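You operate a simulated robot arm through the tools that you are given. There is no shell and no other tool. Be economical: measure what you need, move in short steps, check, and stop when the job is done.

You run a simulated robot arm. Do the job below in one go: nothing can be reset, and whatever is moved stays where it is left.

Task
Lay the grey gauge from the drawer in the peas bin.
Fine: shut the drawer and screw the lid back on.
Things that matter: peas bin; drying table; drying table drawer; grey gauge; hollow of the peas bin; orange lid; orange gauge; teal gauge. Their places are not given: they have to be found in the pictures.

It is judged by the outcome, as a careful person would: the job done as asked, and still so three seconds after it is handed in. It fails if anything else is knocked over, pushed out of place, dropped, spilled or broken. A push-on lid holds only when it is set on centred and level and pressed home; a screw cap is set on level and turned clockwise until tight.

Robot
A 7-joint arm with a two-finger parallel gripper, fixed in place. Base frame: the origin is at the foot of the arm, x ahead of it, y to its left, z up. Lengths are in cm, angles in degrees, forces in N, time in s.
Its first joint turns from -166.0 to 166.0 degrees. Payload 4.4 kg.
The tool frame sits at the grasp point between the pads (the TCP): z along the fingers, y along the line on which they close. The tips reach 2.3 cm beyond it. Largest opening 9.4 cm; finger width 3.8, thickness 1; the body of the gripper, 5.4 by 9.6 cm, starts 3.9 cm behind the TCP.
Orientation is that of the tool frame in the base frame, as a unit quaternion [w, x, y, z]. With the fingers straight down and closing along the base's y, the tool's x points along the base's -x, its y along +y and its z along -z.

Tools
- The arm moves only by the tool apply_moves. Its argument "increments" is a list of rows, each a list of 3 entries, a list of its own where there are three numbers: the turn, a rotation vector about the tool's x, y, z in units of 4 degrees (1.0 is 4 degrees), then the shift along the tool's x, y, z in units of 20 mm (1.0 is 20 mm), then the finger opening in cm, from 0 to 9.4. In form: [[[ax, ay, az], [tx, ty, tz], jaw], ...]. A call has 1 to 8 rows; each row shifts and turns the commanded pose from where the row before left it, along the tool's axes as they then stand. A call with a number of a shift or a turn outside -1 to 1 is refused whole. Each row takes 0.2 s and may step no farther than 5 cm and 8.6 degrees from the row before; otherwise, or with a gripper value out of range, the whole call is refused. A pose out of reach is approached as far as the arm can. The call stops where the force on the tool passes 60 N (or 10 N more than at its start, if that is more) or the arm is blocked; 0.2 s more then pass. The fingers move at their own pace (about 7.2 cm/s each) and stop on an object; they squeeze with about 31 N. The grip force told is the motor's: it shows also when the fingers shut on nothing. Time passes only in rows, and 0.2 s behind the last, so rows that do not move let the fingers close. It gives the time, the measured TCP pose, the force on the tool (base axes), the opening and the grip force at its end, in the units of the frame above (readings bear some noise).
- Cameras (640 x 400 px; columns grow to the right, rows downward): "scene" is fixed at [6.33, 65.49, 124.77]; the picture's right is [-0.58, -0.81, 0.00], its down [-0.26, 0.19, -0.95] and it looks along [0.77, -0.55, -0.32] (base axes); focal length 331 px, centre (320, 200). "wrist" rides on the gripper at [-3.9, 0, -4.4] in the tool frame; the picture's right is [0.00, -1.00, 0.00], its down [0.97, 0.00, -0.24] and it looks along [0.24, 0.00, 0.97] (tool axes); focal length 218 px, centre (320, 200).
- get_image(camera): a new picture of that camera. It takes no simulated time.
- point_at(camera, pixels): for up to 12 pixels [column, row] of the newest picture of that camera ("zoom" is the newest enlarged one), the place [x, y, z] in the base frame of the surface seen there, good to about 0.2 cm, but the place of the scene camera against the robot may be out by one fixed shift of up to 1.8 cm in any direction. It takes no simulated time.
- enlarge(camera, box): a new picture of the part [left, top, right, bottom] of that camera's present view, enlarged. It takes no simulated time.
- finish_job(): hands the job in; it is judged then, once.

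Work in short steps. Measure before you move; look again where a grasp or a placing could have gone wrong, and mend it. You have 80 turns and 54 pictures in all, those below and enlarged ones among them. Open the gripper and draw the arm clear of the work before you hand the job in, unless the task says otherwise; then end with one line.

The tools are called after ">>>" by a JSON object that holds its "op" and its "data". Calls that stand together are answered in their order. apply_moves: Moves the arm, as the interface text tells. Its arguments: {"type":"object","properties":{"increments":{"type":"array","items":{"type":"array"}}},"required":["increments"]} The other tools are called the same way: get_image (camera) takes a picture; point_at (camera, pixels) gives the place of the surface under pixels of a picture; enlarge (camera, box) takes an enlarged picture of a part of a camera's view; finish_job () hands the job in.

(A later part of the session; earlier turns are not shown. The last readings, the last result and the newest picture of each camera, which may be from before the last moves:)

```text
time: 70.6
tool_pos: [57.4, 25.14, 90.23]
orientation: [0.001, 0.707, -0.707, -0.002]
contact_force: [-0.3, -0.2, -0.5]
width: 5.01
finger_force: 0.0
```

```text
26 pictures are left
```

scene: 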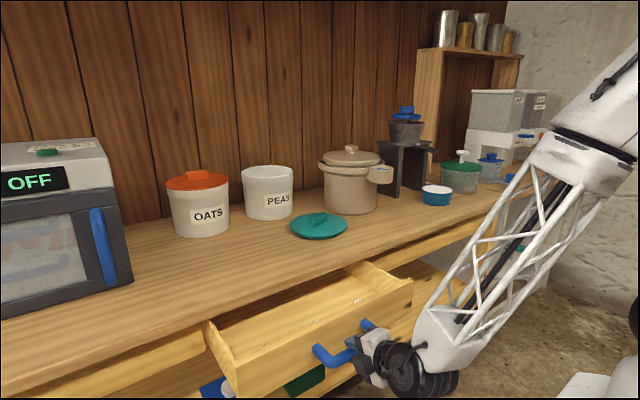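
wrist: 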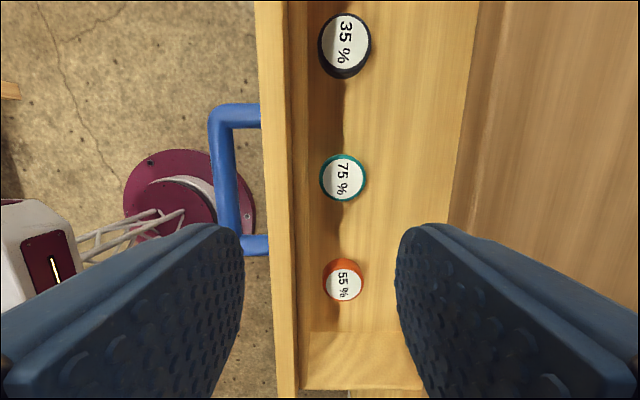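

Gauges: dark one at (344,45), teal (343,178), orange (343,280). I enlarge the dark one and measure it and the drawer walls.

>>> {"op": "enlarge", "data": {"camera": "wrist", "box": [290, 0, 490, 125]}}

>>> {"op": "point_at", "data": {"camera": "wrist", "pixels": [[345, 40], [320, 45], [370, 45], [345, 15], [345, 74], [343, 178], [343, 282], [305, 100], [275, 100], [420, 150], [470, 150], [345, 110]]}}

>>> {"op": "point_at", "data": {"camera": "scene", "pixels": [[283, 291], [278, 293], [290, 288]]}}

```text
3.20 times, centred on (390, 62) of wrist
```

zoom: 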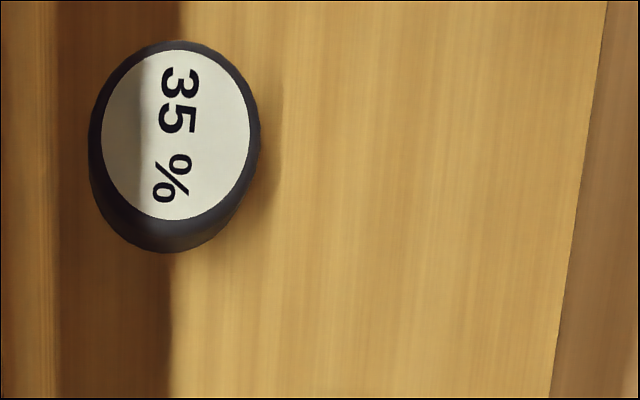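

```text
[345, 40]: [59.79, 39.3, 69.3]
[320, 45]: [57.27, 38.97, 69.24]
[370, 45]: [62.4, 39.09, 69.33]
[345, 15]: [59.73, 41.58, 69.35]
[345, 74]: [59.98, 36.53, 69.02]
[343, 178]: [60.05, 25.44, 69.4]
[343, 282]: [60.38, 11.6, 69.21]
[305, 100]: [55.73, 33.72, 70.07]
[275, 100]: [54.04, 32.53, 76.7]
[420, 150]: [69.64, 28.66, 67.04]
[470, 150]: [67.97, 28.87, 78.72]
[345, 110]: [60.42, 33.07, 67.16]
```

```text
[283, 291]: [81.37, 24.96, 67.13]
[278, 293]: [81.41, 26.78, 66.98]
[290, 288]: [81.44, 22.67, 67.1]
```

There's also a dark patch further back around scene (283,291). I check it to be sure which gauge is the grey one.

>>> {"op": "enlarge", "data": {"camera": "scene", "box": [255, 272, 325, 316]}}

```text
9.09 times, centred on (290, 294) of scene
```

zoom: 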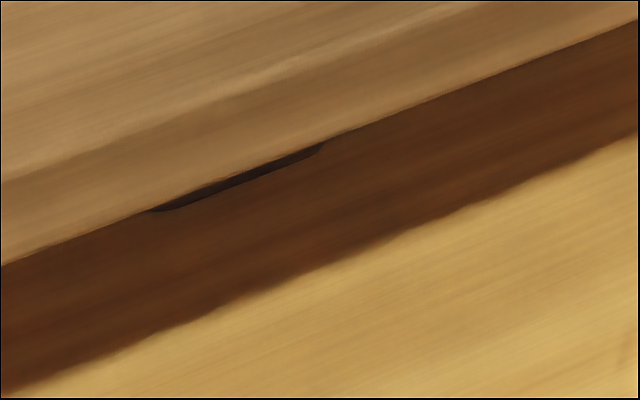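

That is a flat dark thing deeper in, not a gauge; the three gauges match grey (dark 35%), teal, orange. I turn the fingers to close along y (avoiding the drawer front) and move over the grey gauge at about (59.8, 39.1).

>>> {"op": "apply_moves", "data": {"increments": [[[0, 0, 1], [0, 0, 0], 7], [[0, 0, 1], [0, 0, 0], 7], [[0, 0, 1], [0, 0, 0], 7], [[0, 0, 1], [0, 0, 0], 7], [[0, 0, 1], [0, 0, 0], 7], [[0, 0, 1], [0, 0, 0], 7], [[0, 0, 1], [0, 0, 0], 7], [[0, 0, 1], [0, 0, 0], 7]]}}

>>> {"op": "apply_moves", "data": {"increments": [[[0, 0, 1], [0, 0, 0], 7], [[0, 0, 1], [0, 0, 0], 7], [[0, 0, 1], [0, 0, 0], 7], [[0, 0, 1], [0, 0, 0], 7], [[0, 0, 1], [0, 0, 0], 7], [[0, 0, 1], [0, 0, 0], 7], [[0, 0, 1], [0, 0, 0], 7], [[0, 0, 1], [0, 0, 0], 7]]}}

>>> {"op": "apply_moves", "data": {"increments": [[[0, 0, 1], [0, 0, 0], 7], [[0, 0, 1], [0, 0, 0], 7], [[0, 0, 1], [0, 0, 0], 7], [[0, 0, 1], [0, 0, 0], 7], [[0, 0, 1], [0, 0, 0], 7], [[0, 0, 1], [0, 0, 0], 7], [[0, 0, 0.5], [0, 0, 0], 7]]}}

>>> {"op": "apply_moves", "data": {"increments": [[[0, 0, 0], [-0.17, 1, 0], 7], [[0, 0, 0], [-0.17, 1, 0], 7], [[0, 0, 0], [-0.17, 1, 0], 7], [[0, 0, 0], [-0.17, 1, 0], 7], [[0, 0, 0], [-0.17, 1, 0], 7], [[0, 0, 0], [-0.17, 1, 0], 7], [[0, 0, 0], [-0.17, 1, 0], 7], [[0, 0, 0], [0, 0, 1], 7]]}}

>>> {"op": "get_image", "data": {"camera": "wrist"}}

```text
time: 72.4
tool_pos: [57.65, 25.19, 90.24]
orientation: [-0.002, -0.485, 0.875, 0.001]
contact_force: [-0.6, -0.3, 0.5]
width: 6.99
finger_force: 0.0
```

```text
time: 74.2
tool_pos: [57.5, 25.05, 90.31]
orientation: [-0.003, -0.225, 0.974, 0.0]
contact_force: [0.1, 0.1, -0.8]
width: 7.0
finger_force: 0.1
```

```text
time: 75.8
tool_pos: [57.61, 25.1, 90.13]
orientation: [-0.003, 0.0, 1.0, 0.001]
contact_force: [0.1, -0.2, 1.1]
width: 7.0
finger_force: 0.1
```

```text
time: 77.6
tool_pos: [59.97, 38.91, 88.08]
orientation: [-0.002, 0.0, 1.0, 0.0]
contact_force: [0.7, -0.5, 0.7]
width: 6.99
finger_force: 0.1
```

```text
23 pictures are left
```

wrist: 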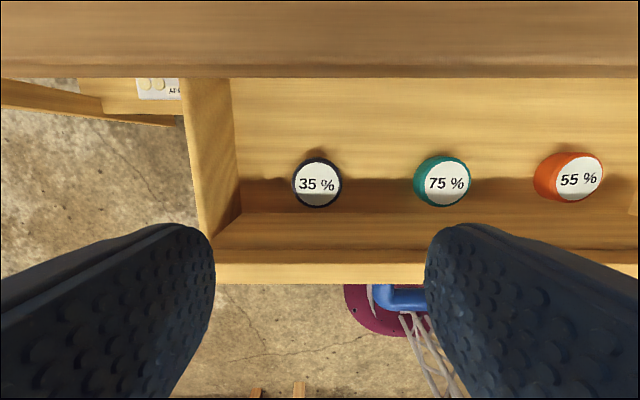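

The grey gauge is at (317,183). I measure its edges and the drawer walls.

>>> {"op": "point_at", "data": {"camera": "wrist", "pixels": [[317, 183], [295, 183], [340, 183], [317, 161], [317, 205], [225, 190], [205, 190], [330, 225], [330, 270], [330, 72], [440, 183]]}}

```text
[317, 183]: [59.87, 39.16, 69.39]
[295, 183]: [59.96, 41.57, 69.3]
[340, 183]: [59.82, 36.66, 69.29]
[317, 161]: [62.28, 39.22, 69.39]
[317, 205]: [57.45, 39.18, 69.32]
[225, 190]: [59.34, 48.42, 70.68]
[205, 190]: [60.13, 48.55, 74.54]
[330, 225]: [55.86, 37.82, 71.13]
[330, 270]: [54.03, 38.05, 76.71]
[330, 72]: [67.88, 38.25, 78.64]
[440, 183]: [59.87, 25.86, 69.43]
```

Gauge centre (59.9, 39.15), diameter ~5. I descend to z≈70 over it, then close.

>>> {"op": "apply_moves", "data": {"increments": [[[0, 0, 0], [0.03, 0.1, 1], 7], [[0, 0, 0], [0, 0, 1], 7], [[0, 0, 0], [0, 0, 1], 7], [[0, 0, 0], [0, 0, 1], 7], [[0, 0, 0], [0, 0, 1], 7], [[0, 0, 0], [0, 0, 1], 7], [[0, 0, 0], [0, 0, 1], 7], [[0, 0, 0], [0, 0, 1], 7]]}}

>>> {"op": "apply_moves", "data": {"increments": [[[0, 0, 0], [0, 0, 0.7], 7], [[0, 0, 0], [0, 0, 0.35], 7], [[0, 0, 0], [0, 0, 0], 7]]}}

>>> {"op": "get_image", "data": {"camera": "wrist"}}

```text
time: 79.4
tool_pos: [60.0, 39.18, 72.45]
orientation: [-0.002, 0.0, 1.0, 0.0]
contact_force: [0.3, 0.7, -1.1]
width: 7.0
finger_force: 0.0
```

```text
time: 80.2
tool_pos: [59.85, 39.38, 70.21]
orientation: [-0.002, 0.001, 1.0, 0.0]
contact_force: [-0.3, -0.3, -0.2]
width: 7.03
finger_force: 0.0
```

```text
22 pictures are left
```

wrist: 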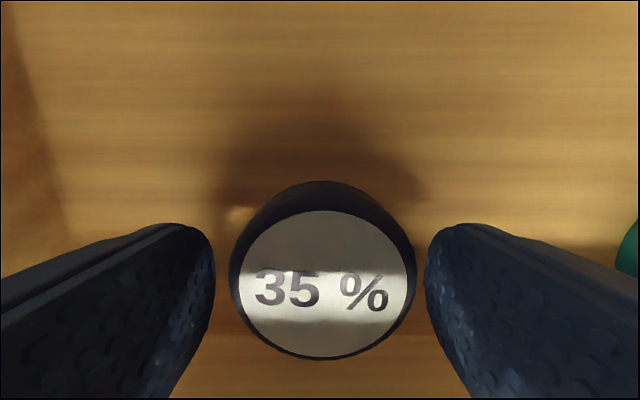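

Centred between the fingers. I lower 2 mm more and close gently on the gauge.

>>> {"op": "apply_moves", "data": {"increments": [[[0, 0, 0], [0, 0, 0.12], 7], [[0, 0, 0], [0, 0, 0], 4.6], [[0, 0, 0], [0, 0, 0], 4.6], [[0, 0, 0], [0, 0, 0], 4.6]]}}

```text
time: 81.2
tool_pos: [59.87, 39.26, 69.97]
orientation: [-0.003, 0.001, 1.0, 0.0]
contact_force: [0.7, -0.5, 0.0]
width: 5.41
finger_force: 30.9
```

Gripped at 5.41 cm. I lift straight up and check.

>>> {"op": "apply_moves", "data": {"increments": [[[0, 0, 0], [0, 0, -0.5], 4.6], [[0, 0, 0], [0, 0, -1], 4.6], [[0, 0, 0], [0, 0, -1], 4.6], [[0, 0, 0], [0, 0, -1], 4.6], [[0, 0, 0], [0, 0, -1], 4.6], [[0, 0, 0], [0, 0, -1], 4.6], [[0, 0, 0], [0, 0, -1], 4.6], [[0, 0, 0], [0, 0, -1], 4.6]]}}

>>> {"op": "get_image", "data": {"camera": "wrist"}}

```text
time: 83.0
tool_pos: [59.92, 39.25, 84.79]
orientation: [-0.003, 0.0, 1.0, 0.0]
contact_force: [0.0, -0.2, -0.4]
width: 5.4
finger_force: 31.1
```

```text
21 pictures are left
```

wrist: 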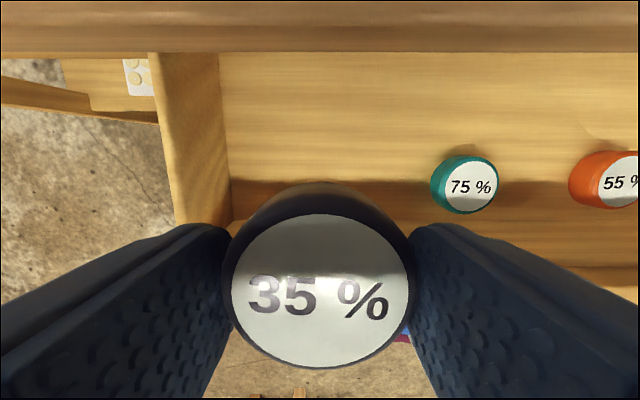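

Held well. I move up and diagonally toward the bin.

>>> {"op": "apply_moves", "data": {"increments": [[[0, 0, 0], [-0.5, -1, -1], 4.6], [[0, 0, 0], [-0.5, -1, -1], 4.6], [[0, 0, 0], [-1, -1, -1], 4.6], [[0, 0, 0], [-1, -1, -1], 4.6], [[0, 0, 0], [-1, -1, -1], 4.6], [[0, 0, 0], [-1, -1, -1], 4.6], [[0, 0, 0], [-1, -1, -1], 4.6], [[0, 0, 0], [-1, -1, -1], 4.6]]}}

>>> {"op": "apply_moves", "data": {"increments": [[[0, 0, 0], [-1, -1, -1], 4.6], [[0, 0, 0], [-1, -1, -1], 4.6], [[0, 0, 0], [-1, -1, -1], 4.6], [[0, 0, 0], [-1, -1, -1], 4.6], [[0, 0, 0], [-1, -1, 0], 4.6], [[0, 0, 0], [-1, -0.6, 0], 4.6], [[0, 0, 0], [-1, 0, 0], 4.6], [[0, 0, 0], [-1, 0, 0], 4.6]]}}

>>> {"op": "apply_moves", "data": {"increments": [[[0, 0, 0], [-1, 0, 0], 4.6], [[0, 0, 0], [-1, 0, 0], 4.6], [[0, 0, 0], [-1, 0, 0], 4.6], [[0, 0, 0], [-1, 0, 0], 4.6], [[0, 0, 0], [-1, 0, 0], 4.6], [[0, 0, 0], [-1, 0, 0], 4.6], [[0, 0, 0], [-1, 0, 0], 4.6], [[0, 0, 0], [-1, 0, 0], 4.6]]}}

>>> {"op": "get_image", "data": {"camera": "wrist"}}

```text
time: 84.8
tool_pos: [74.07, 23.17, 100.87]
orientation: [-0.003, 0.0, 1.0, 0.0]
contact_force: [0.3, 0.2, -0.9]
width: 5.4
finger_force: 30.8
```

```text
time: 86.6
tool_pos: [90.04, 12.0, 108.73]
orientation: [-0.003, 0.0, 1.0, 0.0]
contact_force: [0.5, -0.2, -0.5]
width: 5.42
finger_force: 30.6
```

```text
time: 88.4
tool_pos: [106.11, 12.18, 108.75]
orientation: [-0.002, 0.0, 1.0, 0.0]
contact_force: [-0.3, 0.6, 0.0]
width: 5.42
finger_force: 30.7
```

```text
20 pictures are left
```

wrist: 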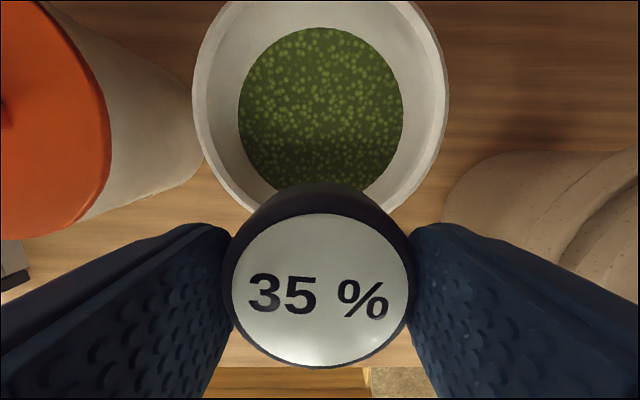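

The open bin with peas is ahead: rim columns 194–448. I measure rim and pea surface.

>>> {"op": "point_at", "data": {"camera": "wrist", "pixels": [[320, 110], [250, 110], [395, 110], [320, 35], [200, 110], [442, 110], [215, 110], [428, 110], [320, 180]]}}

```text
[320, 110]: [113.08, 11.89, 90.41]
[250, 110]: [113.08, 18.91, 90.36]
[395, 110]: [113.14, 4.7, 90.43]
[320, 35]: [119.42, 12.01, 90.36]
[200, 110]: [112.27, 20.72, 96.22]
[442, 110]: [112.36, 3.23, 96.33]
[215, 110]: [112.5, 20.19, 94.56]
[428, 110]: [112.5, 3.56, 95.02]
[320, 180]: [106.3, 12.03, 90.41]
```

Peas surface z=90.4, rim 96.3, centre (112.1, 12). I centre over it and lower to just above the peas.

>>> {"op": "apply_moves", "data": {"increments": [[[0, 0, 0], [-1, 0, 0], 4.6], [[0, 0, 0], [-1, -0.05, 0], 4.6], [[0, 0, 0], [-0.97, 0, 0], 4.6], [[0, 0, 0], [0, 0, 0], 4.6]]}}

>>> {"op": "apply_moves", "data": {"increments": [[[0, 0, 0], [0, 0, 1], 4.6], [[0, 0, 0], [0, 0, 1], 4.6], [[0, 0, 0], [0, 0, 1], 4.6], [[0, 0, 0], [0, 0, 1], 4.6], [[0, 0, 0], [0, 0, 1], 4.6], [[0, 0, 0], [0, 0, 1], 4.6], [[0, 0, 0], [0, 0, 1], 4.6], [[0, 0, 0], [0, 0, 0.4], 4.6]]}}

>>> {"op": "get_image", "data": {"camera": "wrist"}}

```text
time: 89.4
tool_pos: [111.9, 11.85, 108.74]
orientation: [-0.002, 0.0, 1.0, 0.0]
contact_force: [0.0, 0.1, 0.4]
width: 5.39
finger_force: 31.2
```

```text
time: 91.2
tool_pos: [112.06, 12.02, 93.88]
orientation: [-0.002, 0.0, 1.0, 0.0]
contact_force: [0.6, 0.9, 0.3]
width: 5.41
finger_force: 31.1
```

```text
19 pictures are left
```

wrist: 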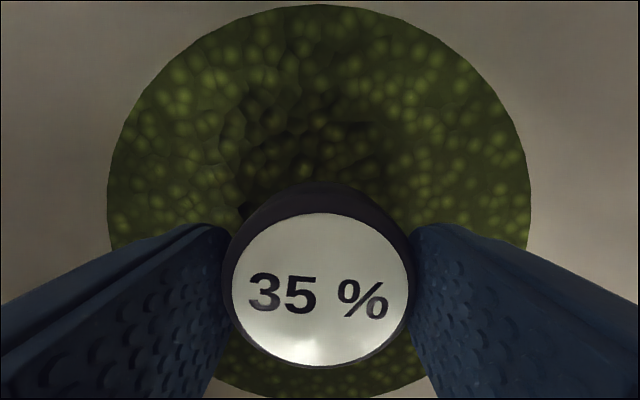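

I lower in ~1 mm steps until the gauge touches the peas.

>>> {"op": "apply_moves", "data": {"increments": [[[0, 0, 0], [0, 0, 0.08], 4.6], [[0, 0, 0], [0, 0, 0.06], 4.6], [[0, 0, 0], [0, 0, 0.05], 4.6], [[0, 0, 0], [0, 0, 0.05], 4.6], [[0, 0, 0], [0, 0, 0], 4.6]]}}

```text
time: 92.4
tool_pos: [111.84, 12.12, 93.4]
orientation: [-0.003, -0.001, 1.0, 0.0]
contact_force: [0.0, 0.5, -0.2]
width: 5.41
finger_force: 30.6
```

No touch yet; a little further.

>>> {"op": "apply_moves", "data": {"increments": [[[0, 0, 0], [0, 0, 0.05], 4.6], [[0, 0, 0], [0, 0, 0.05], 4.6], [[0, 0, 0], [0, 0, 0.05], 4.6], [[0, 0, 0], [0, 0, 0], 4.6]]}}

```text
time: 93.4
tool_pos: [111.81, 12.14, 92.95]
orientation: [-0.002, 0.0, 1.0, 0.0]
contact_force: [0.2, 0.3, 0.9]
width: 5.41
finger_force: 30.8
```

Still free; I continue 3 mm more.

>>> {"op": "apply_moves", "data": {"increments": [[[0, 0, 0], [0, 0, 0.05], 4.6], [[0, 0, 0], [0, 0, 0.05], 4.6], [[0, 0, 0], [0, 0, 0.05], 4.6], [[0, 0, 0], [0, 0, 0], 4.6]]}}

```text
time: 94.4
tool_pos: [111.97, 12.03, 92.9]
orientation: [0.0, 0.0, 1.0, 0.0]
contact_force: [-1.4, 3.2, 16.9]
width: 5.41
finger_force: 30.7
```

Contact (17 N). I release and rise.

>>> {"op": "apply_moves", "data": {"increments": [[[0, 0, 0], [0, 0, -0.03], 4.6], [[0, 0, 0], [0, 0, 0], 7], [[0, 0, 0], [0, 0, 0], 7], [[0, 0, 0], [0, 0, -0.5], 7], [[0, 0, 0], [0, 0, -1], 7], [[0, 0, 0], [0, 0, -1], 7], [[0, 0, 0], [0, 0, -1], 7], [[0, 0, 0], [0, 0, -1], 7]]}}

>>> {"op": "get_image", "data": {"camera": "wrist"}}

```text
time: 96.2
tool_pos: [111.87, 12.03, 101.79]
orientation: [-0.003, 0.0, 1.0, 0.001]
contact_force: [0.8, 0.1, -0.3]
width: 7.01
finger_force: 0.1
```

```text
18 pictures are left
```

wrist: 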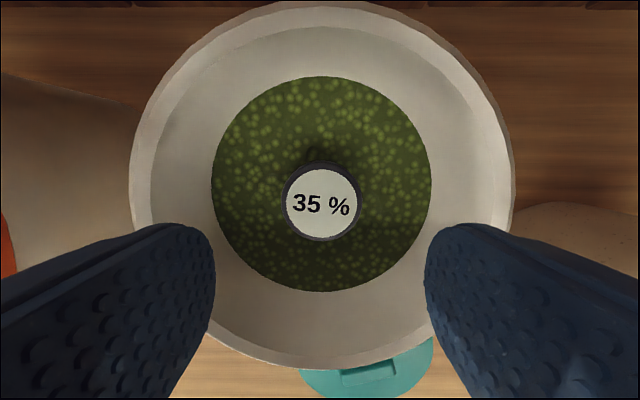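

The gauge lies flat on the peas. I measure the bin rim for re-seating, and turn back to the lid's yaw (knob along (1.8,−6)) while rising.

>>> {"op": "point_at", "data": {"camera": "wrist", "pixels": [[135, 190], [507, 190], [320, 6], [320, 364], [150, 190], [494, 190], [320, 20], [320, 350], [320, 205]]}}

>>> {"op": "apply_moves", "data": {"increments": [[[0, 0, -1], [0, 0, -1], 6], [[0, 0, -1], [0, 0, -1], 6], [[0, 0, -1], [0, 0, 0], 6], [[0, 0, -1], [0, 0, 0], 6], [[0, 0, -1], [0, 0, 0], 6], [[0, 0, -1], [0, 0, 0], 6], [[0, 0, -1], [0, 0, 0], 6], [[0, 0, -1], [0, 0, 0], 6]]}}

>>> {"op": "apply_moves", "data": {"increments": [[[0, 0, -1], [0, 0, 0], 6], [[0, 0, -1], [0, 0, 0], 6], [[0, 0, -1], [0, 0, 0], 6], [[0, 0, -1], [0, 0, 0], 6], [[0, 0, -1], [0, 0, 0], 6], [[0, 0, -1], [0, 0, 0], 6], [[0, 0, -1], [0, 0, 0], 6], [[0, 0, -1], [0, 0, 0], 6]]}}

>>> {"op": "apply_moves", "data": {"increments": [[[0, 0, -1], [0, 0, 0], 6], [[0, 0, -1], [0, 0, 0], 6], [[0, 0, -1], [0, 0, 0], 6], [[0, 0, -1], [0, 0, 0], 6], [[0, 0, -1], [0, 0, 0], 6], [[0, 0, -1], [0, 0, 0], 6], [[0, 0, -1], [0, 0, 0], 6], [[0, 0, -1], [0, 0, 0], 6]]}}

>>> {"op": "apply_moves", "data": {"increments": [[[0, 0, -1], [0, 0, 0], 6], [[0, 0, -1], [0, 0, 0], 6], [[0, 0, -0.7], [0, 0, 0], 6], [[0, 0, 0], [-0.056, 1, 0], 6], [[0, 0, 0], [-0.056, 1, 0], 6], [[0, 0, 0], [-0.056, 1, 0], 6], [[0, 0, 0], [-0.056, 1, 0], 6], [[0, 0, 0], [-0.056, 1, 0], 6]]}}

>>> {"op": "apply_moves", "data": {"increments": [[[0, 0, 0], [-0.056, 1, 0], 6], [[0, 0, 0], [-0.056, 1, 0], 6], [[0, 0, 0], [-0.056, 1, 0.5], 6], [[0, 0, 0], [-0.056, 1, 1], 6], [[0, 0, 0], [-0.056, 1, 1], 6], [[0, 0, 0], [-0.056, 1, 1], 6], [[0, 0, 0], [-0.056, 1, 1], 6], [[0, 0, 0], [0, 0.3, 1], 6]]}}

>>> {"op": "get_image", "data": {"camera": "wrist"}}

```text
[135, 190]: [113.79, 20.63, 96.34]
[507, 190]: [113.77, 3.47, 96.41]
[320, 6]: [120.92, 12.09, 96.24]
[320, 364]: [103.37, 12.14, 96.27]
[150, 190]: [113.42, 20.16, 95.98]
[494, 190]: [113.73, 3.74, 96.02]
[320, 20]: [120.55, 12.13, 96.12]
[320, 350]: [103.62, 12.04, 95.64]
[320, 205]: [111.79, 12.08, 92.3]
```

```text
time: 98.0
tool_pos: [111.71, 11.99, 105.86]
orientation: [-0.001, -0.277, 0.961, 0.0]
contact_force: [-0.7, 0.7, -1.3]
width: 5.99
finger_force: 0.2
```

```text
time: 99.8
tool_pos: [111.82, 12.02, 105.8]
orientation: [-0.001, -0.531, 0.848, 0.001]
contact_force: [-0.4, 0.7, 0.1]
width: 6.01
finger_force: 0.1
```

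```text
time: 101.6
tool_pos: [111.78, 11.95, 105.73]
orientation: [0.002, 0.744, -0.668, -0.001]
contact_force: [-0.5, 0.5, -1.0]
width: 5.97
finger_force: 0.1
```

```text
time: 103.4
tool_pos: [102.1, 9.33, 105.63]
orientation: [0.001, 0.803, -0.596, -0.003]
contact_force: [-0.3, -0.2, -1.0]
width: 5.98
finger_force: 0.0
```

```text
time: 105.2
tool_pos: [87.83, 6.03, 94.84]
orientation: [0.001, 0.803, -0.596, -0.002]
contact_force: [0.1, -0.7, -0.7]
width: 6.0
finger_force: 0.1
```

```text
17 pictures are left
```

wrist: 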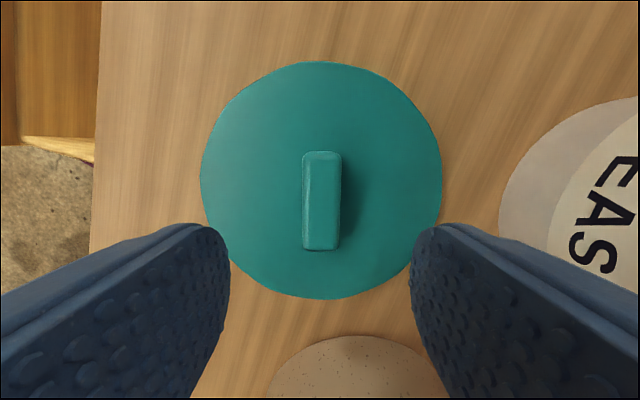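

The knob is centred (columns 302–341). I descend to z≈85.2 and grip it.

>>> {"op": "apply_moves", "data": {"increments": [[[0, 0, 0], [-0.1, 0, 1], 6], [[0, 0, 0], [0, 0, 1], 6], [[0, 0, 0], [0, 0, 1], 6], [[0, 0, 0], [0, 0, 1], 6], [[0, 0, 0], [0, 0, 0.8], 6], [[0, 0, 0], [0, 0, 0], 6]]}}

>>> {"op": "apply_moves", "data": {"increments": [[[0, 0, 0], [0, 0, 0], 1], [[0, 0, 0], [0, 0, 0], 1], [[0, 0, 0], [0, 0, 0], 1], [[0, 0, 0], [0, 0, 0], 1]]}}

```text
time: 106.6
tool_pos: [87.79, 6.32, 85.22]
orientation: [0.002, 0.803, -0.597, -0.002]
contact_force: [0.2, -0.1, 0.2]
width: 6.01
finger_force: 0.0
```

```text
time: 107.6
tool_pos: [87.89, 6.41, 85.21]
orientation: [0.003, 0.803, -0.597, -0.002]
contact_force: [0.9, -0.7, 0.4]
width: 2.56
finger_force: 30.9
```

Gripped evenly at 2.56. I lift and carry it back above the bin at (112.05, 12.05).

>>> {"op": "apply_moves", "data": {"increments": [[[0, 0, 0], [0, 0, -0.5], 1], [[0, 0, 0], [0, 0, -1], 1], [[0, 0, 0], [0, 0, -1], 1], [[0, 0, 0], [0, 0, -1], 1], [[0, 0, 0], [0, 0, -1], 1], [[0, 0, 0], [0, 0, -1], 1], [[0, 0, 0], [0, 0, -1], 1], [[0, 0, 0], [0, 0, -1], 1]]}}

>>> {"op": "apply_moves", "data": {"increments": [[[0, 0, 0], [0, 0, -1], 1], [[0, 0, 0], [0, 0, -1], 1], [[0, 0, 0], [0, 0, -1], 1], [[0, 0, 0], [0.064, -1, 0], 1], [[0, 0, 0], [0.064, -1, 0], 1], [[0, 0, 0], [0.064, -1, 0], 1], [[0, 0, 0], [0.064, -1, 0], 1], [[0, 0, 0], [0.064, -1, 0], 1]]}}

>>> {"op": "apply_moves", "data": {"increments": [[[0, 0, 0], [0.064, -1, 0], 1], [[0, 0, 0], [0.064, -1, 0], 1], [[0, 0, 0], [0.064, -1, 0], 1], [[0, 0, 0], [0.064, -1, 0], 1], [[0, 0, 0], [0.064, -1, 0], 1], [[0, 0, 0], [0.064, -1, 0], 1], [[0, 0, 0], [0.064, -1, 0], 1], [[0, 0, 0], [0.02, -0.4, 0], 1]]}}

>>> {"op": "apply_moves", "data": {"increments": [[[0, 0, 0], [0, 0, 0], 1]]}}

```text
time: 109.4
tool_pos: [88.08, 6.37, 100.04]
orientation: [0.001, 0.803, -0.596, -0.002]
contact_force: [-0.2, 0.5, -1.0]
width: 2.53
finger_force: 31.2
```

```text
time: 111.2
tool_pos: [97.68, 8.54, 105.95]
orientation: [0.002, 0.803, -0.596, -0.002]
contact_force: [0.3, 0.2, -1.0]
width: 2.56
finger_force: 30.8
```

```text
time: 113.0
tool_pos: [112.21, 12.03, 106.19]
orientation: [0.0, 0.803, -0.596, -0.001]
contact_force: [0.6, 0.1, -0.7]
width: 2.57
finger_force: 31.2
```

```text
time: 113.4
tool_pos: [112.17, 12.05, 106.03]
orientation: [0.002, 0.803, -0.596, -0.003]
contact_force: [0.6, 0.2, -0.6]
width: 2.55
finger_force: 31.4
```

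Centred over the bin. I lower to z≈100.6, then slowly until contact.

>>> {"op": "apply_moves", "data": {"increments": [[[0, 0, 0], [0, 0.05, 1], 1], [[0, 0, 0], [0, 0, 1], 1], [[0, 0, 0], [0, 0, 0.5], 1], [[0, 0, 0], [0, 0, 0.15], 1], [[0, 0, 0], [0, 0, 0], 1]]}}

>>> {"op": "enlarge", "data": {"camera": "scene", "box": [220, 130, 320, 230]}}

```text
time: 114.6
tool_pos: [111.91, 12.01, 100.94]
orientation: [0.002, 0.803, -0.596, -0.002]
contact_force: [0.5, 0.4, -1.1]
width: 2.58
finger_force: 30.7
```

```text
4.00 times, centred on (270, 180) of scene
```

zoom: 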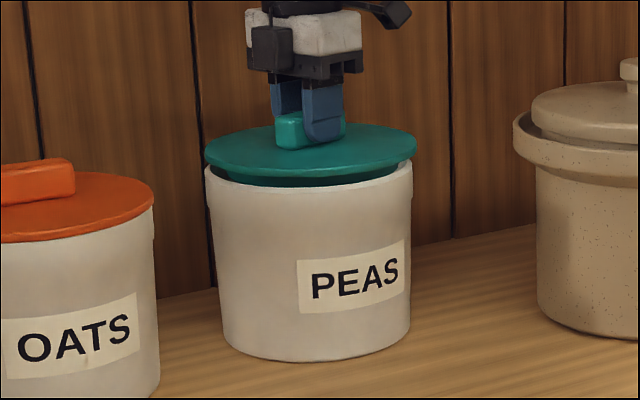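

The plug is about to enter, but the lid looks ~1 px right of its closed position. I check in the wrist view how the lid sits in the grip.

>>> {"op": "get_image", "data": {"camera": "wrist"}}

```text
15 pictures are left
```

wrist: 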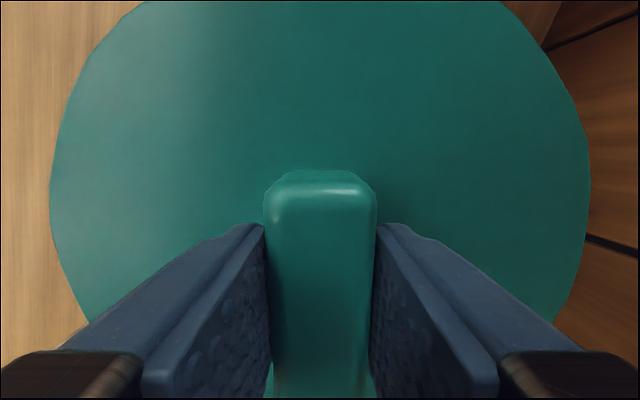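

The knob's end is at row 170 rather than ~160: the lid sits shifted along tool +x. I measure lid edges to find its centre.

>>> {"op": "point_at", "data": {"camera": "wrist", "pixels": [[320, 178], [320, 190], [55, 185], [587, 185], [100, 60], [540, 60], [140, 8], [500, 8], [90, 315], [563, 315]]}}

```text
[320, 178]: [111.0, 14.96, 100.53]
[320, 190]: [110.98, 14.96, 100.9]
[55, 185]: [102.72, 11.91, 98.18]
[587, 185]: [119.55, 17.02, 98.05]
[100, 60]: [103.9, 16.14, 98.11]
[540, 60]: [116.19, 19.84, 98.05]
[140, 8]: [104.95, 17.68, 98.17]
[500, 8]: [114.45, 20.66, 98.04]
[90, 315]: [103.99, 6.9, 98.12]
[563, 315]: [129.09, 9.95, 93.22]
```

The lid centre fits (112.0, 11.6); the bin centre is (112.0, 12.0). I shift 3.5 mm along tool −x and lower slowly to contact.

>>> {"op": "apply_moves", "data": {"increments": [[[0, 0, 0], [-0.175, -0.027, 0], 1], [[0, 0, 0], [0, 0, 0.15], 1], [[0, 0, 0], [0, 0, 0.1], 1], [[0, 0, 0], [0, 0, 0.05], 1], [[0, 0, 0], [0, 0, 0], 1]]}}

```text
time: 115.8
tool_pos: [111.95, 12.2, 100.16]
orientation: [0.001, 0.802, -0.597, -0.002]
contact_force: [-1.5, 0.7, -1.1]
width: 2.52
finger_force: 30.8
```

No contact yet; I lower a few more millimetres.

>>> {"op": "apply_moves", "data": {"increments": [[[0, 0, 0], [0, 0, 0.05], 1], [[0, 0, 0], [0, 0, 0.05], 1], [[0, 0, 0], [0, 0, 0.05], 1], [[0, 0, 0], [0, 0, 0], 1]]}}

```text
time: 116.8
tool_pos: [111.97, 12.36, 100.09]
orientation: [0.001, 0.802, -0.597, -0.002]
contact_force: [0.5, -0.4, -0.7]
width: 2.54
finger_force: 30.8
```

Still free; a bit lower.

>>> {"op": "apply_moves", "data": {"increments": [[[0, 0, 0], [0, 0, 0.05], 1], [[0, 0, 0], [0, 0, 0.05], 1], [[0, 0, 0], [0, 0, 0.05], 1], [[0, 0, 0], [0, 0, 0], 1]]}}

```text
time: 117.8
tool_pos: [111.97, 12.16, 99.85]
orientation: [0.001, 0.803, -0.596, -0.001]
contact_force: [-11.0, 7.7, 11.9]
width: 2.53
finger_force: 31.1
```

Contact at z≈99.85 with 12 N. I start turning clockwise (tool +z) with light downward following.

>>> {"op": "apply_moves", "data": {"increments": [[[0, 0, 1], [0, 0, 0.01], 1], [[0, 0, 1], [0, 0, 0.005], 1], [[0, 0, 1], [0, 0, 0.005], 1], [[0, 0, 1], [0, 0, 0.005], 1], [[0, 0, 1], [0, 0, 0.005], 1], [[0, 0, 1], [0, 0, 0.005], 1], [[0, 0, 1], [0, 0, 0.005], 1], [[0, 0, 0], [0, 0, 0], 1]]}}

```text
time: 119.6
tool_pos: [112.06, 12.37, 99.73]
orientation: [-0.001, -0.634, 0.773, 0.0]
contact_force: [53.7, 0.3, 23.3]
width: 2.55
finger_force: 31.1
```

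A 54 N side force in +x builds up; I shift ~1.7 mm along it before turning more.

>>> {"op": "apply_moves", "data": {"increments": [[[0, 0, 0], [-0.015, -0.085, 0], 1], [[0, 0, 0], [0, 0, 0], 1]]}}

```text
time: 120.2
tool_pos: [111.95, 12.37, 99.73]
orientation: [-0.002, -0.634, 0.773, 0.002]
contact_force: [7.4, -1.2, 31.0]
width: 2.53
finger_force: 31.7
```

That matches the lid's 3.5 mm offset in the grip: I must turn about the lid centre, adding −0.0122 in ty per 4°. I continue so.

>>> {"op": "apply_moves", "data": {"increments": [[[0, 0, 1], [0, -0.0122, 0.005], 1], [[0, 0, 1], [0, -0.0122, 0.005], 1], [[0, 0, 1], [0, -0.0122, 0.005], 1], [[0, 0, 1], [0, -0.0122, 0.005], 1], [[0, 0, 1], [0, -0.0122, 0.005], 1], [[0, 0, 1], [0, -0.0122, 0.005], 1], [[0, 0, 1], [0, -0.0122, 0.005], 1], [[0, 0, 0], [0, 0, 0], 1]]}}

```text
time: 122.0
tool_pos: [112.32, 12.3, 99.69]
orientation: [-0.002, -0.429, 0.903, 0.002]
contact_force: [-24.8, -7.8, 32.5]
width: 2.56
finger_force: 31.1
```

Forces are acceptable; I continue with a tiny −x correction.

>>> {"op": "apply_moves", "data": {"increments": [[[0, 0, 1], [0.019, 0.01, 0.005], 1], [[0, 0, 1], [0, -0.0122, 0.005], 1], [[0, 0, 1], [0, -0.0122, 0.005], 1], [[0, 0, 1], [0, -0.0122, 0.005], 1], [[0, 0, 1], [0, -0.0122, 0.005], 1], [[0, 0, 1], [0, -0.0122, 0.005], 1], [[0, 0, 1], [0, -0.0122, 0.005], 1], [[0, 0, 0], [0, 0, 0], 1]]}}

>>> {"op": "enlarge", "data": {"camera": "scene", "box": [220, 130, 320, 230]}}

```text
time: 123.8
tool_pos: [112.25, 12.15, 99.59]
orientation: [-0.001, -0.198, 0.98, 0.0]
contact_force: [13.7, -17.1, 26.8]
width: 2.52
finger_force: 31.3
```

```text
4.00 times, centred on (270, 180) of scene
```

zoom: 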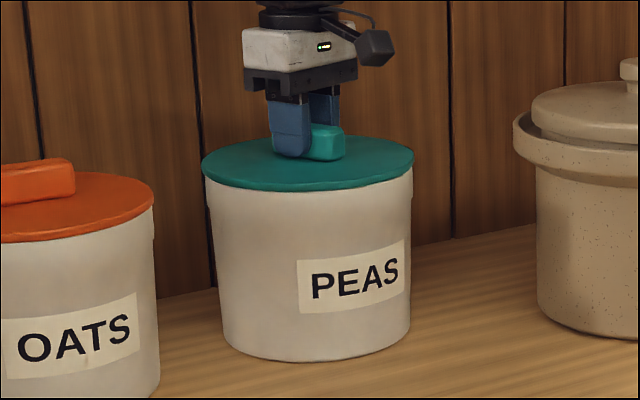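

The lid seats level on the bin. I keep turning (84° so far).

>>> {"op": "apply_moves", "data": {"increments": [[[0, 0, 1], [0, -0.03, 0.003], 1], [[0, 0, 1], [0, -0.0122, 0.003], 1], [[0, 0, 1], [0, -0.0122, 0.003], 1], [[0, 0, 1], [0, -0.0122, 0.003], 1], [[0, 0, 1], [0, -0.0122, 0.003], 1], [[0, 0, 1], [0, -0.0122, 0.003], 1], [[0, 0, 1], [0, -0.0122, 0.003], 1], [[0, 0, 0], [0, 0, 0], 1]]}}

```text
time: 125.6
tool_pos: [112.28, 11.97, 99.55]
orientation: [-0.002, 0.045, 0.999, -0.001]
contact_force: [-14.8, 0.3, 35.3]
width: 2.55
finger_force: 30.8
```

Going well (112°). I continue without further lowering.

>>> {"op": "apply_moves", "data": {"increments": [[[0, 0, 1], [0.015, -0.0122, 0], 1], [[0, 0, 1], [0, -0.0122, 0], 1], [[0, 0, 1], [0, -0.0122, 0], 1], [[0, 0, 1], [0, -0.0122, 0], 1], [[0, 0, 1], [0, -0.0122, 0], 1], [[0, 0, 1], [0, -0.0122, 0], 1], [[0, 0, 1], [0, -0.0122, 0], 1], [[0, 0, 0], [0, 0, 0], 1]]}}

>>> {"op": "apply_moves", "data": {"increments": [[[0, 0, 1], [0, -0.0122, 0], 1], [[0, 0, 1], [0, -0.0122, 0], 1], [[0, 0, 1], [0, -0.0122, 0], 1], [[0, 0, 1], [0, -0.0122, 0], 1], [[0, 0, 0], [0, 0, 0], 1]]}}

```text
time: 127.4
tool_pos: [112.24, 11.86, 99.45]
orientation: [-0.002, 0.286, 0.958, -0.001]
contact_force: [-1.5, -3.8, 28.9]
width: 2.57
finger_force: 31.2
```

```text
time: 128.6
tool_pos: [112.19, 11.8, 99.42]
orientation: [-0.002, 0.416, 0.909, 0.0]
contact_force: [-16.8, -7.8, 24.1]
width: 2.57
finger_force: 31.2
```

156° turned, ~40° left to the original closed angle. I continue.

>>> {"op": "apply_moves", "data": {"increments": [[[0, 0, 1], [0.02, -0.0122, 0], 1], [[0, 0, 1], [0, -0.0122, 0], 1], [[0, 0, 1], [0, -0.0122, 0], 1], [[0, 0, 1], [0, -0.0122, 0], 1], [[0, 0, 1], [0, -0.0122, 0], 1], [[0, 0, 1], [0, -0.0122, 0], 1], [[0, 0, 1], [0, -0.0122, 0], 1], [[0, 0, 0], [0, 0, 0], 1]]}}

>>> {"op": "apply_moves", "data": {"increments": [[[0, 0, 1], [0, -0.0122, 0], 1], [[0, 0, 1], [0, -0.0122, 0], 1], [[0, 0, 1], [0, -0.0122, 0], 1], [[0, 0, 0], [0, 0, 0], 1]]}}

```text
time: 130.4
tool_pos: [112.2, 11.8, 99.33]
orientation: [-0.002, 0.624, 0.782, -0.001]
contact_force: [24.5, -2.3, 10.4]
width: 2.76
finger_force: 30.5
```

```text
time: 131.6
tool_pos: [111.83, 12.03, 99.36]
orientation: [-0.002, 0.701, 0.713, -0.001]
contact_force: [16.2, 8.2, -3.3]
width: 3.67
finger_force: 30.7
stopped in row 4: the force on the tool passed its limit (the readings are from after the stop); the commanded pose is now the measured one
```

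The opening grew to 3.67: the knob resists and the fingers wedge, so the lid is tight or binding. I look.

>>> {"op": "get_image", "data": {"camera": "wrist"}}

>>> {"op": "enlarge", "data": {"camera": "scene", "box": [220, 130, 320, 230]}}

```text
13 pictures are left
```

wrist: 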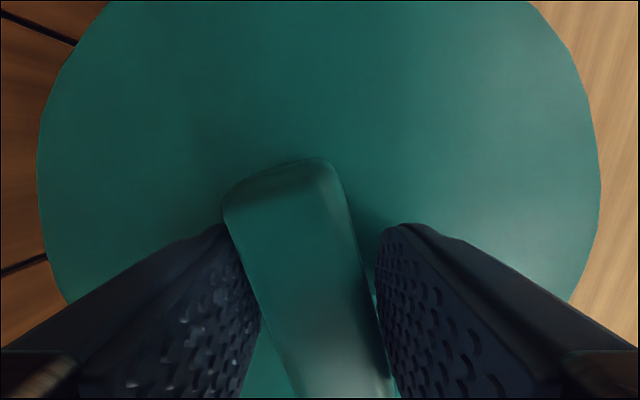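

```text
4.00 times, centred on (270, 180) of scene
5 turns are left
```

zoom: 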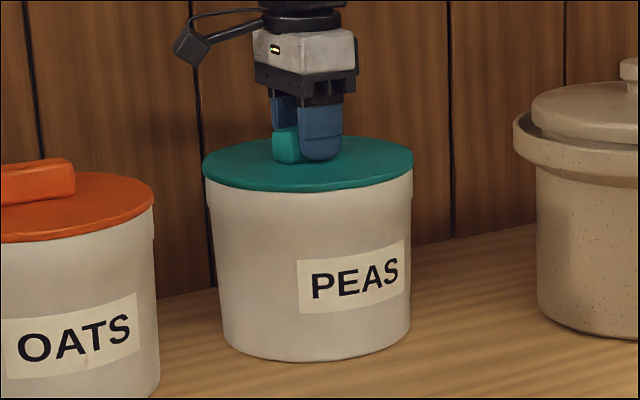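

Only 5 turns left, so I batch. The knob lags the gripper by ~20°; I reopen, turn the gripper back to align with the knob, recentre on (112, 12), regrip, twist tight once more, then release, rise, and look.

>>> {"op": "apply_moves", "data": {"increments": [[[0, 0, 0], [0, 0, -0.05], 6], [[0, 0, 0], [0, 0.085, 0], 6], [[0, 0, -1], [0, 0, 0], 6], [[0, 0, -1], [0, 0, 0], 6], [[0, 0, -1], [0, 0, 0], 6], [[0, 0, -1], [0, 0, 0], 6], [[0, 0, -1], [0, 0, 0], 6], [[0, 0, 0], [0, 0, 0], 6]]}}

>>> {"op": "apply_moves", "data": {"increments": [[[0, 0, 0], [0, 0, 0], 1], [[0, 0, 0], [0, 0, 0], 1], [[0, 0, 0], [0, 0, 0], 1], [[0, 0, 0], [0, 0, 0], 1]]}}

>>> {"op": "apply_moves", "data": {"increments": [[[0, 0, 1], [0, 0, 0], 1], [[0, 0, 1], [0, 0, 0], 1], [[0, 0, 1], [0, 0, 0], 1], [[0, 0, 1], [0, 0, 0], 1], [[0, 0, 1], [0, 0, 0], 1], [[0, 0, 1], [0, 0, 0], 1], [[0, 0, 0], [0, 0, 0], 1]]}}

>>> {"op": "apply_moves", "data": {"increments": [[[0, 0, 0], [0, 0, 0], 6], [[0, 0, 0], [0, 0, 0], 6], [[0, 0, 0], [0, 0, -0.5], 6], [[0, 0, 0], [0, 0, -1], 6], [[0, 0, 0], [0, 0, -1], 6], [[0, 0, 0], [0, 0, -1], 6], [[0, 0, 0], [0, 0, -0.5], 6]]}}

>>> {"op": "get_image", "data": {"camera": "wrist"}}

>>> {"op": "point_at", "data": {"camera": "wrist", "pixels": [[200, 180], [430, 180], [315, 80], [315, 280], [315, 180], [315, 200], [315, 220], [240, 120], [400, 120]]}}

>>> {"op": "enlarge", "data": {"camera": "scene", "box": [220, 130, 320, 230]}}

```text
time: 133.4
tool_pos: [112.27, 11.88, 99.42]
orientation: [-0.002, 0.567, 0.824, -0.001]
contact_force: [0.1, 0.4, 0.0]
width: 5.99
finger_force: 0.1
```

```text
time: 134.4
tool_pos: [112.06, 11.8, 99.56]
orientation: [-0.001, 0.568, 0.823, -0.001]
contact_force: [-53.3, -27.6, 4.3]
width: 2.56
finger_force: 31.0
```

```text
time: 135.4
tool_pos: [112.08, 11.71, 99.52]
orientation: [-0.002, 0.667, 0.745, -0.002]
contact_force: [-20.8, -13.6, 3.3]
width: 3.28
finger_force: 25.4
stopped in row 4: the force on the tool passed its limit (the readings are from after the stop); the commanded pose is now the measured one
```

```text
time: 137.0
tool_pos: [112.12, 11.54, 107.5]
orientation: [-0.002, 0.668, 0.744, -0.001]
contact_force: [0.6, -0.5, -0.4]
width: 6.0
finger_force: 0.1
```

```text
11 pictures are left
```

wrist: 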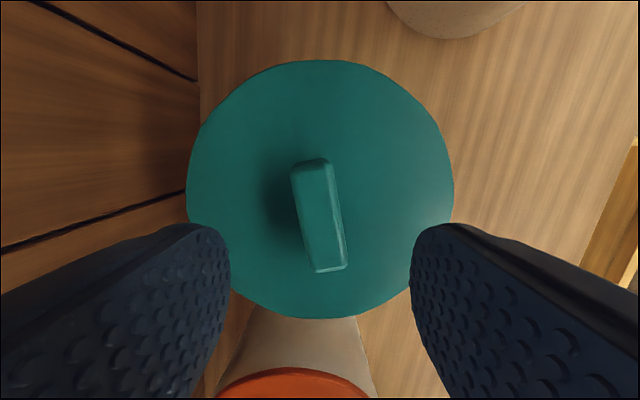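

```text
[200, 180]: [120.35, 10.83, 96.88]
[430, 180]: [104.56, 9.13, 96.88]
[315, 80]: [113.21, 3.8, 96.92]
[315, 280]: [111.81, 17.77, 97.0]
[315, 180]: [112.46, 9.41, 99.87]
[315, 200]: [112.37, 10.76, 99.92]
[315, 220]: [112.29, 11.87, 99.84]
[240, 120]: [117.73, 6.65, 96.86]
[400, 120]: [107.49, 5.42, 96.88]
```

```text
4.00 times, centred on (270, 180) of scene
4 turns are left
```

zoom: 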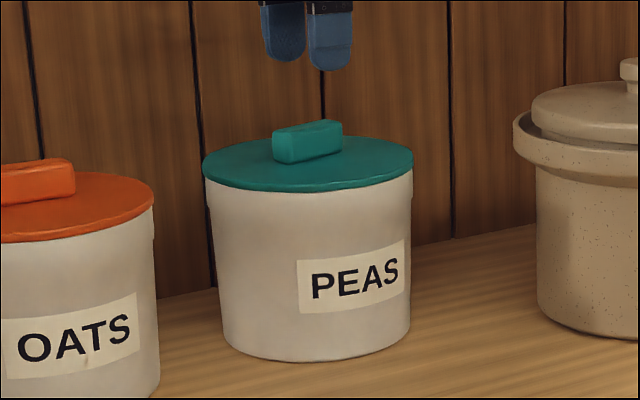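

The lid sits level and home (top 96.88, as at the start) and the twist was refused again: it is tight. Now I travel to the drawer front, pitch the closed fingers 28° forward, and descend before the handle.

>>> {"op": "apply_moves", "data": {"increments": [[[0, 0, 1], [0, 0, 0], 0], [[0, 0, 0.58], [0, 0, 0], 0], [[0, 0, 0], [0.19, -1, 0], 0], [[0, 0, 0], [0.19, -1, 0], 0], [[0, 0, 0], [0.19, -1, 0], 0], [[0, 0, 0], [0.19, -1, 0], 0], [[0, 0, 0], [0.19, -1, 0], 0], [[0, 0, 0], [0.19, -1, 0], 0]]}}

>>> {"op": "apply_moves", "data": {"increments": [[[0, 0, 0], [0.19, -1, 0], 0], [[0, 0, 0], [0.19, -1, 0], 0], [[0, 0, 0], [0.19, -1, 0], 0], [[0, 0, 0], [0.19, -1, 0], 0], [[0, 0, 0], [0.19, -1, 0], 0], [[0, 0, 0], [0.19, -1, 0], 0], [[0, 0, 0], [0.19, -1, 0], 0], [[0, 0, 0], [0.19, -1, 0], 0]]}}

>>> {"op": "apply_moves", "data": {"increments": [[[0, 0, 0], [0.19, -1, 0], 0], [[0, 0, 0], [0.19, -1, 0], 0], [[0, 0, 0], [0.19, -1, 0], 0], [[0, 0, 0], [0.19, -1, 0], 0], [[0, 0, 0], [0.19, -1, 0], 0], [[0, 0, 0], [0.19, -1, 0], 0], [[0, 0, 0], [0.19, -1, 0], 0], [[0, 0, 0], [0.19, -1, 0], 0]]}}

>>> {"op": "apply_moves", "data": {"increments": [[[0, 0, 0], [0.19, -1, 0], 0], [[0, 0, 0], [0.19, -1, 0], 0], [[0, 0, 0], [0.19, -1, 0], 0], [[0, 0, 0], [0.19, -1, 0], 0], [[0, 0, 0], [0.19, -1, 0], 0], [[0, 0, 0], [0.19, -1, 0], 0], [[0, 0, 0], [0.19, -1, 0], 0], [[0, 0, 0], [0.19, -1, 0], 0]]}}

>>> {"op": "apply_moves", "data": {"increments": [[[0, 0, 0], [0.19, -1, 0], 0], [[0, 0, 0], [0.19, -1, 0], 0], [[0, 0, 0], [0.19, -1, 0], 0], [[0, 0, 0], [0.19, -1, 0], 0], [[0, 0, 0], [0.19, -1, 0], 0], [[0, 0, 0], [0, -0.55, 0], 0], [[0, 0, 0], [0, 0, 0], 0]]}}

>>> {"op": "apply_moves", "data": {"increments": [[[-1, 0, 0], [0, 0, 0], 0], [[-1, 0, 0], [0, 0, 0], 0], [[-1, 0, 0], [0, 0, 0], 0], [[-1, 0, 0], [0, 0, 0], 0], [[-1, 0, 0], [0, 0, 0], 0], [[-1, 0, 0], [0, 0, 0], 0], [[-1, 0, 0], [0, 0, 0], 0]]}}

>>> {"op": "apply_moves", "data": {"increments": [[[0, 0, 0], [0, -0.469, 0.883], 0], [[0, 0, 0], [0, -0.469, 0.883], 0], [[0, 0, 0], [0, -0.469, 0.883], 0], [[0, 0, 0], [0, -0.469, 0.883], 0], [[0, 0, 0], [0, -0.469, 0.883], 0], [[0, 0, 0], [0, -0.469, 0.883], 0], [[0, 0, 0], [0, -0.469, 0.883], 0], [[0, 0, 0], [0, -0.469, 0.883], 0]]}}

>>> {"op": "apply_moves", "data": {"increments": [[[0, 0, 0], [0, -0.469, 0.883], 0], [[0, 0, 0], [0, -0.469, 0.883], 0], [[0, 0, 0], [0, -0.469, 0.883], 0], [[0, 0, 0], [0, -0.469, 0.883], 0], [[0, 0, 0], [0, -0.469, 0.883], 0], [[0, 0, 0], [0, -0.469, 0.883], 0], [[0, 0, 0], [0, -0.469, 0.883], 0], [[0, 0, 0], [0, -0.469, 0.883], 0]]}}

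>>> {"op": "apply_moves", "data": {"increments": [[[0, 0, 0], [0, -0.469, 0.883], 0], [[0, 0, 0], [0, -0.42, 0.79], 0], [[0, 0, 0], [0, 0, 0], 0]]}}

>>> {"op": "get_image", "data": {"camera": "wrist"}}

>>> {"op": "get_image", "data": {"camera": "scene"}}

>>> {"op": "point_at", "data": {"camera": "scene", "pixels": [[330, 350], [320, 352], [360, 335], [250, 375]]}}

```text
time: 138.8
tool_pos: [100.2, 13.91, 107.34]
orientation: [-0.002, 0.708, 0.706, -0.002]
contact_force: [0.9, 0.4, -0.3]
width: 0.0
finger_force: 30.9
```

```text
time: 140.6
tool_pos: [84.1, 17.14, 107.42]
orientation: [-0.003, 0.708, 0.707, -0.002]
contact_force: [-0.3, 0.3, -0.9]
width: 0.0
finger_force: 31.1
```

```text
time: 142.4
tool_pos: [68.41, 20.19, 107.76]
orientation: [-0.002, 0.708, 0.707, -0.002]
contact_force: [-0.4, -0.4, -0.3]
width: 0.0
finger_force: 31.0
```

```text
time: 144.2
tool_pos: [52.25, 23.09, 107.85]
orientation: [-0.002, 0.708, 0.706, -0.001]
contact_force: [0.7, 0.7, -1.2]
width: 0.0
finger_force: 30.7
```

```text
time: 145.8
tool_pos: [41.09, 24.97, 107.81]
orientation: [-0.002, 0.707, 0.707, -0.002]
contact_force: [-0.4, 0.3, 0.0]
width: 0.0
finger_force: 31.3
```

```text
time: 147.4
tool_pos: [41.02, 25.16, 107.7]
orientation: [0.169, 0.687, 0.685, 0.17]
contact_force: [0.3, 0.4, -1.1]
width: 0.0
finger_force: 31.3
```

```text
time: 149.2
tool_pos: [41.14, 25.28, 91.81]
orientation: [0.17, 0.687, 0.686, 0.17]
contact_force: [0.0, -0.3, -0.6]
width: 0.01
finger_force: 31.4
```

```text
time: 151.0
tool_pos: [40.78, 25.18, 75.51]
orientation: [0.169, 0.687, 0.686, 0.17]
contact_force: [0.3, 0.0, -0.5]
width: 0.01
finger_force: 31.2
```

```text
time: 151.8
tool_pos: [40.9, 25.06, 72.01]
orientation: [0.167, 0.687, 0.687, 0.168]
contact_force: [0.0, -0.8, -0.5]
width: 0.0
finger_force: 30.5
```

```text
9 pictures are left
```

wrist: 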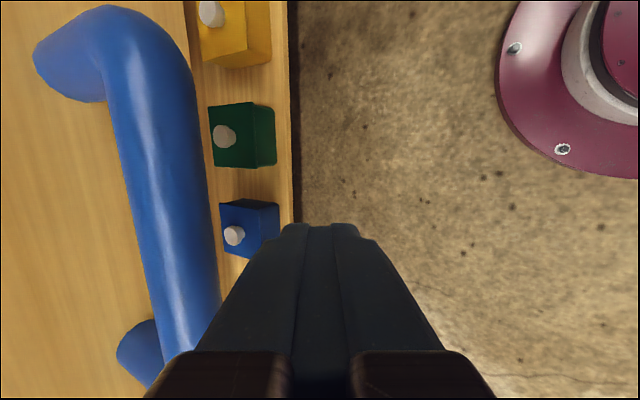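

```text
8 pictures are left
```

scene: 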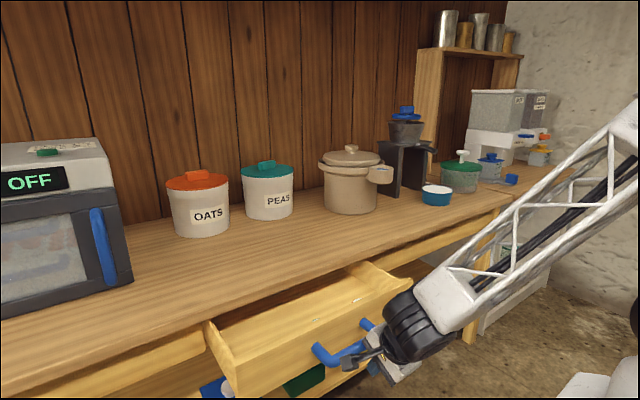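

```text
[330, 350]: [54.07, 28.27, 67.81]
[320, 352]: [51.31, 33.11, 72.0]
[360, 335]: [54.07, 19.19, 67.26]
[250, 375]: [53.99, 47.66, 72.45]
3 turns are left
```

Fingers stand at (40.9, 25.1, 72) just before the handle, clear. I push straight +x to close the drawer, ease in the last centimetre, back off 6 cm and look.

>>> {"op": "apply_moves", "data": {"increments": [[[0, 0, 0], [0, 0.662, 0.352], 0], [[0, 0, 0], [0, 0.5, 0.266], 0], [[0, 0, 0], [0, 0.44, 0.234], 0], [[0, 0, 0], [0, 0.662, 0.352], 0], [[0, 0, 0], [0, 0.662, 0.352], 0], [[0, 0, 0], [0, 0.662, 0.352], 0], [[0, 0, 0], [0, 0.662, 0.352], 0], [[0, 0, 0], [0, 0.662, 0.352], 0]]}}

>>> {"op": "apply_moves", "data": {"increments": [[[0, 0, 0], [0, 0.662, 0.352], 0], [[0, 0, 0], [0, 0.662, 0.352], 0], [[0, 0, 0], [0, 0.662, 0.352], 0], [[0, 0, 0], [0, 0.662, 0.352], 0], [[0, 0, 0], [0, 0.662, 0.352], 0], [[0, 0, 0], [0, 0.442, 0.235], 0]]}}

>>> {"op": "apply_moves", "data": {"increments": [[[0, 0, 0], [0, 0.265, 0.14], 0], [[0, 0, 0], [0, 0.177, 0.094], 0], [[0, 0, 0], [0, 0.132, 0.07], 0], [[0, 0, 0], [0, 0.132, 0.07], 0], [[0, 0, 0], [0, 0.132, 0.07], 0], [[0, 0, 0], [0, 0.132, 0.07], 0], [[0, 0, 0], [0, 0, 0], 0]]}}

>>> {"op": "apply_moves", "data": {"increments": [[[0, 0, 0], [0, -0.442, -0.235], 0], [[0, 0, 0], [0, -0.883, -0.469], 0], [[0, 0, 0], [0, -0.883, -0.469], 0], [[0, 0, 0], [0, -0.442, -0.235], 0]]}}

>>> {"op": "get_image", "data": {"camera": "wrist"}}

>>> {"op": "point_at", "data": {"camera": "wrist", "pixels": [[60, 200], [30, 250], [150, 150], [175, 200], [100, 250], [20, 100]]}}

>>> {"op": "get_image", "data": {"camera": "scene"}}

>>> {"op": "point_at", "data": {"camera": "scene", "pixels": [[207, 333], [230, 330], [190, 345], [305, 305], [250, 318]]}}

```text
time: 153.6
tool_pos: [52.03, 25.18, 71.75]
orientation: [0.17, 0.687, 0.686, 0.17]
contact_force: [-2.2, 0.1, 0.5]
width: 0.01
finger_force: 31.4
```

```text
time: 155.0
tool_pos: [60.74, 25.01, 71.83]
orientation: [0.17, 0.687, 0.686, 0.17]
contact_force: [-0.8, 0.7, 0.0]
width: 0.02
finger_force: 30.8
```

```text
time: 156.4
tool_pos: [62.57, 25.22, 71.6]
orientation: [0.169, 0.688, 0.686, 0.167]
contact_force: [-2.9, -1.0, -1.6]
width: 0.02
finger_force: 31.1
stopped in row 7: the force on the tool passed its limit (the readings are from after the stop); the commanded pose is now the measured one
```

```text
time: 157.4
tool_pos: [56.49, 25.33, 71.74]
orientation: [0.17, 0.687, 0.686, 0.168]
contact_force: [-0.3, -0.2, 0.3]
width: 0.01
finger_force: 30.6
```

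```text
7 pictures are left
```

wrist: 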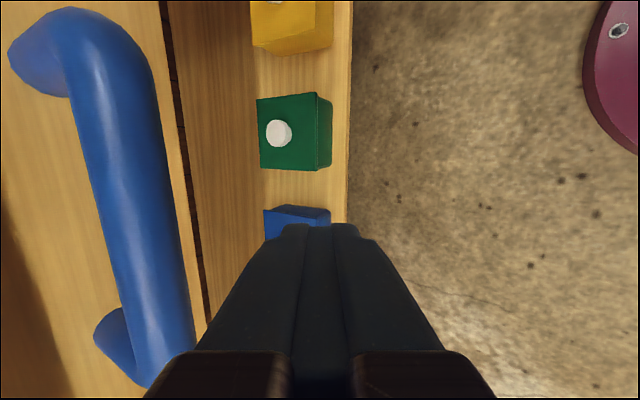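

```text
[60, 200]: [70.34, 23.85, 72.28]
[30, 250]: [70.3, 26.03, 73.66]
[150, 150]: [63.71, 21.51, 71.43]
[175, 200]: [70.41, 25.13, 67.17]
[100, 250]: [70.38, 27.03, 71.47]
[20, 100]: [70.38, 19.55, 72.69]
```

```text
6 pictures are left
```

scene: 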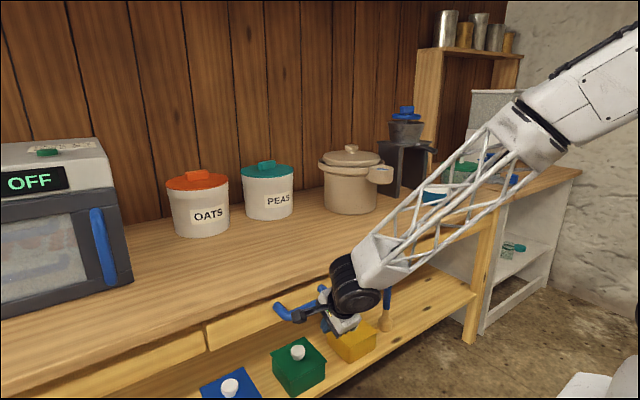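

```text
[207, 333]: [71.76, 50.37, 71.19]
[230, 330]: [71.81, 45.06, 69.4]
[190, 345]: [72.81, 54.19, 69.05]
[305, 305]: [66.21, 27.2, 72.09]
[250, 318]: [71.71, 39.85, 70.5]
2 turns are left
```

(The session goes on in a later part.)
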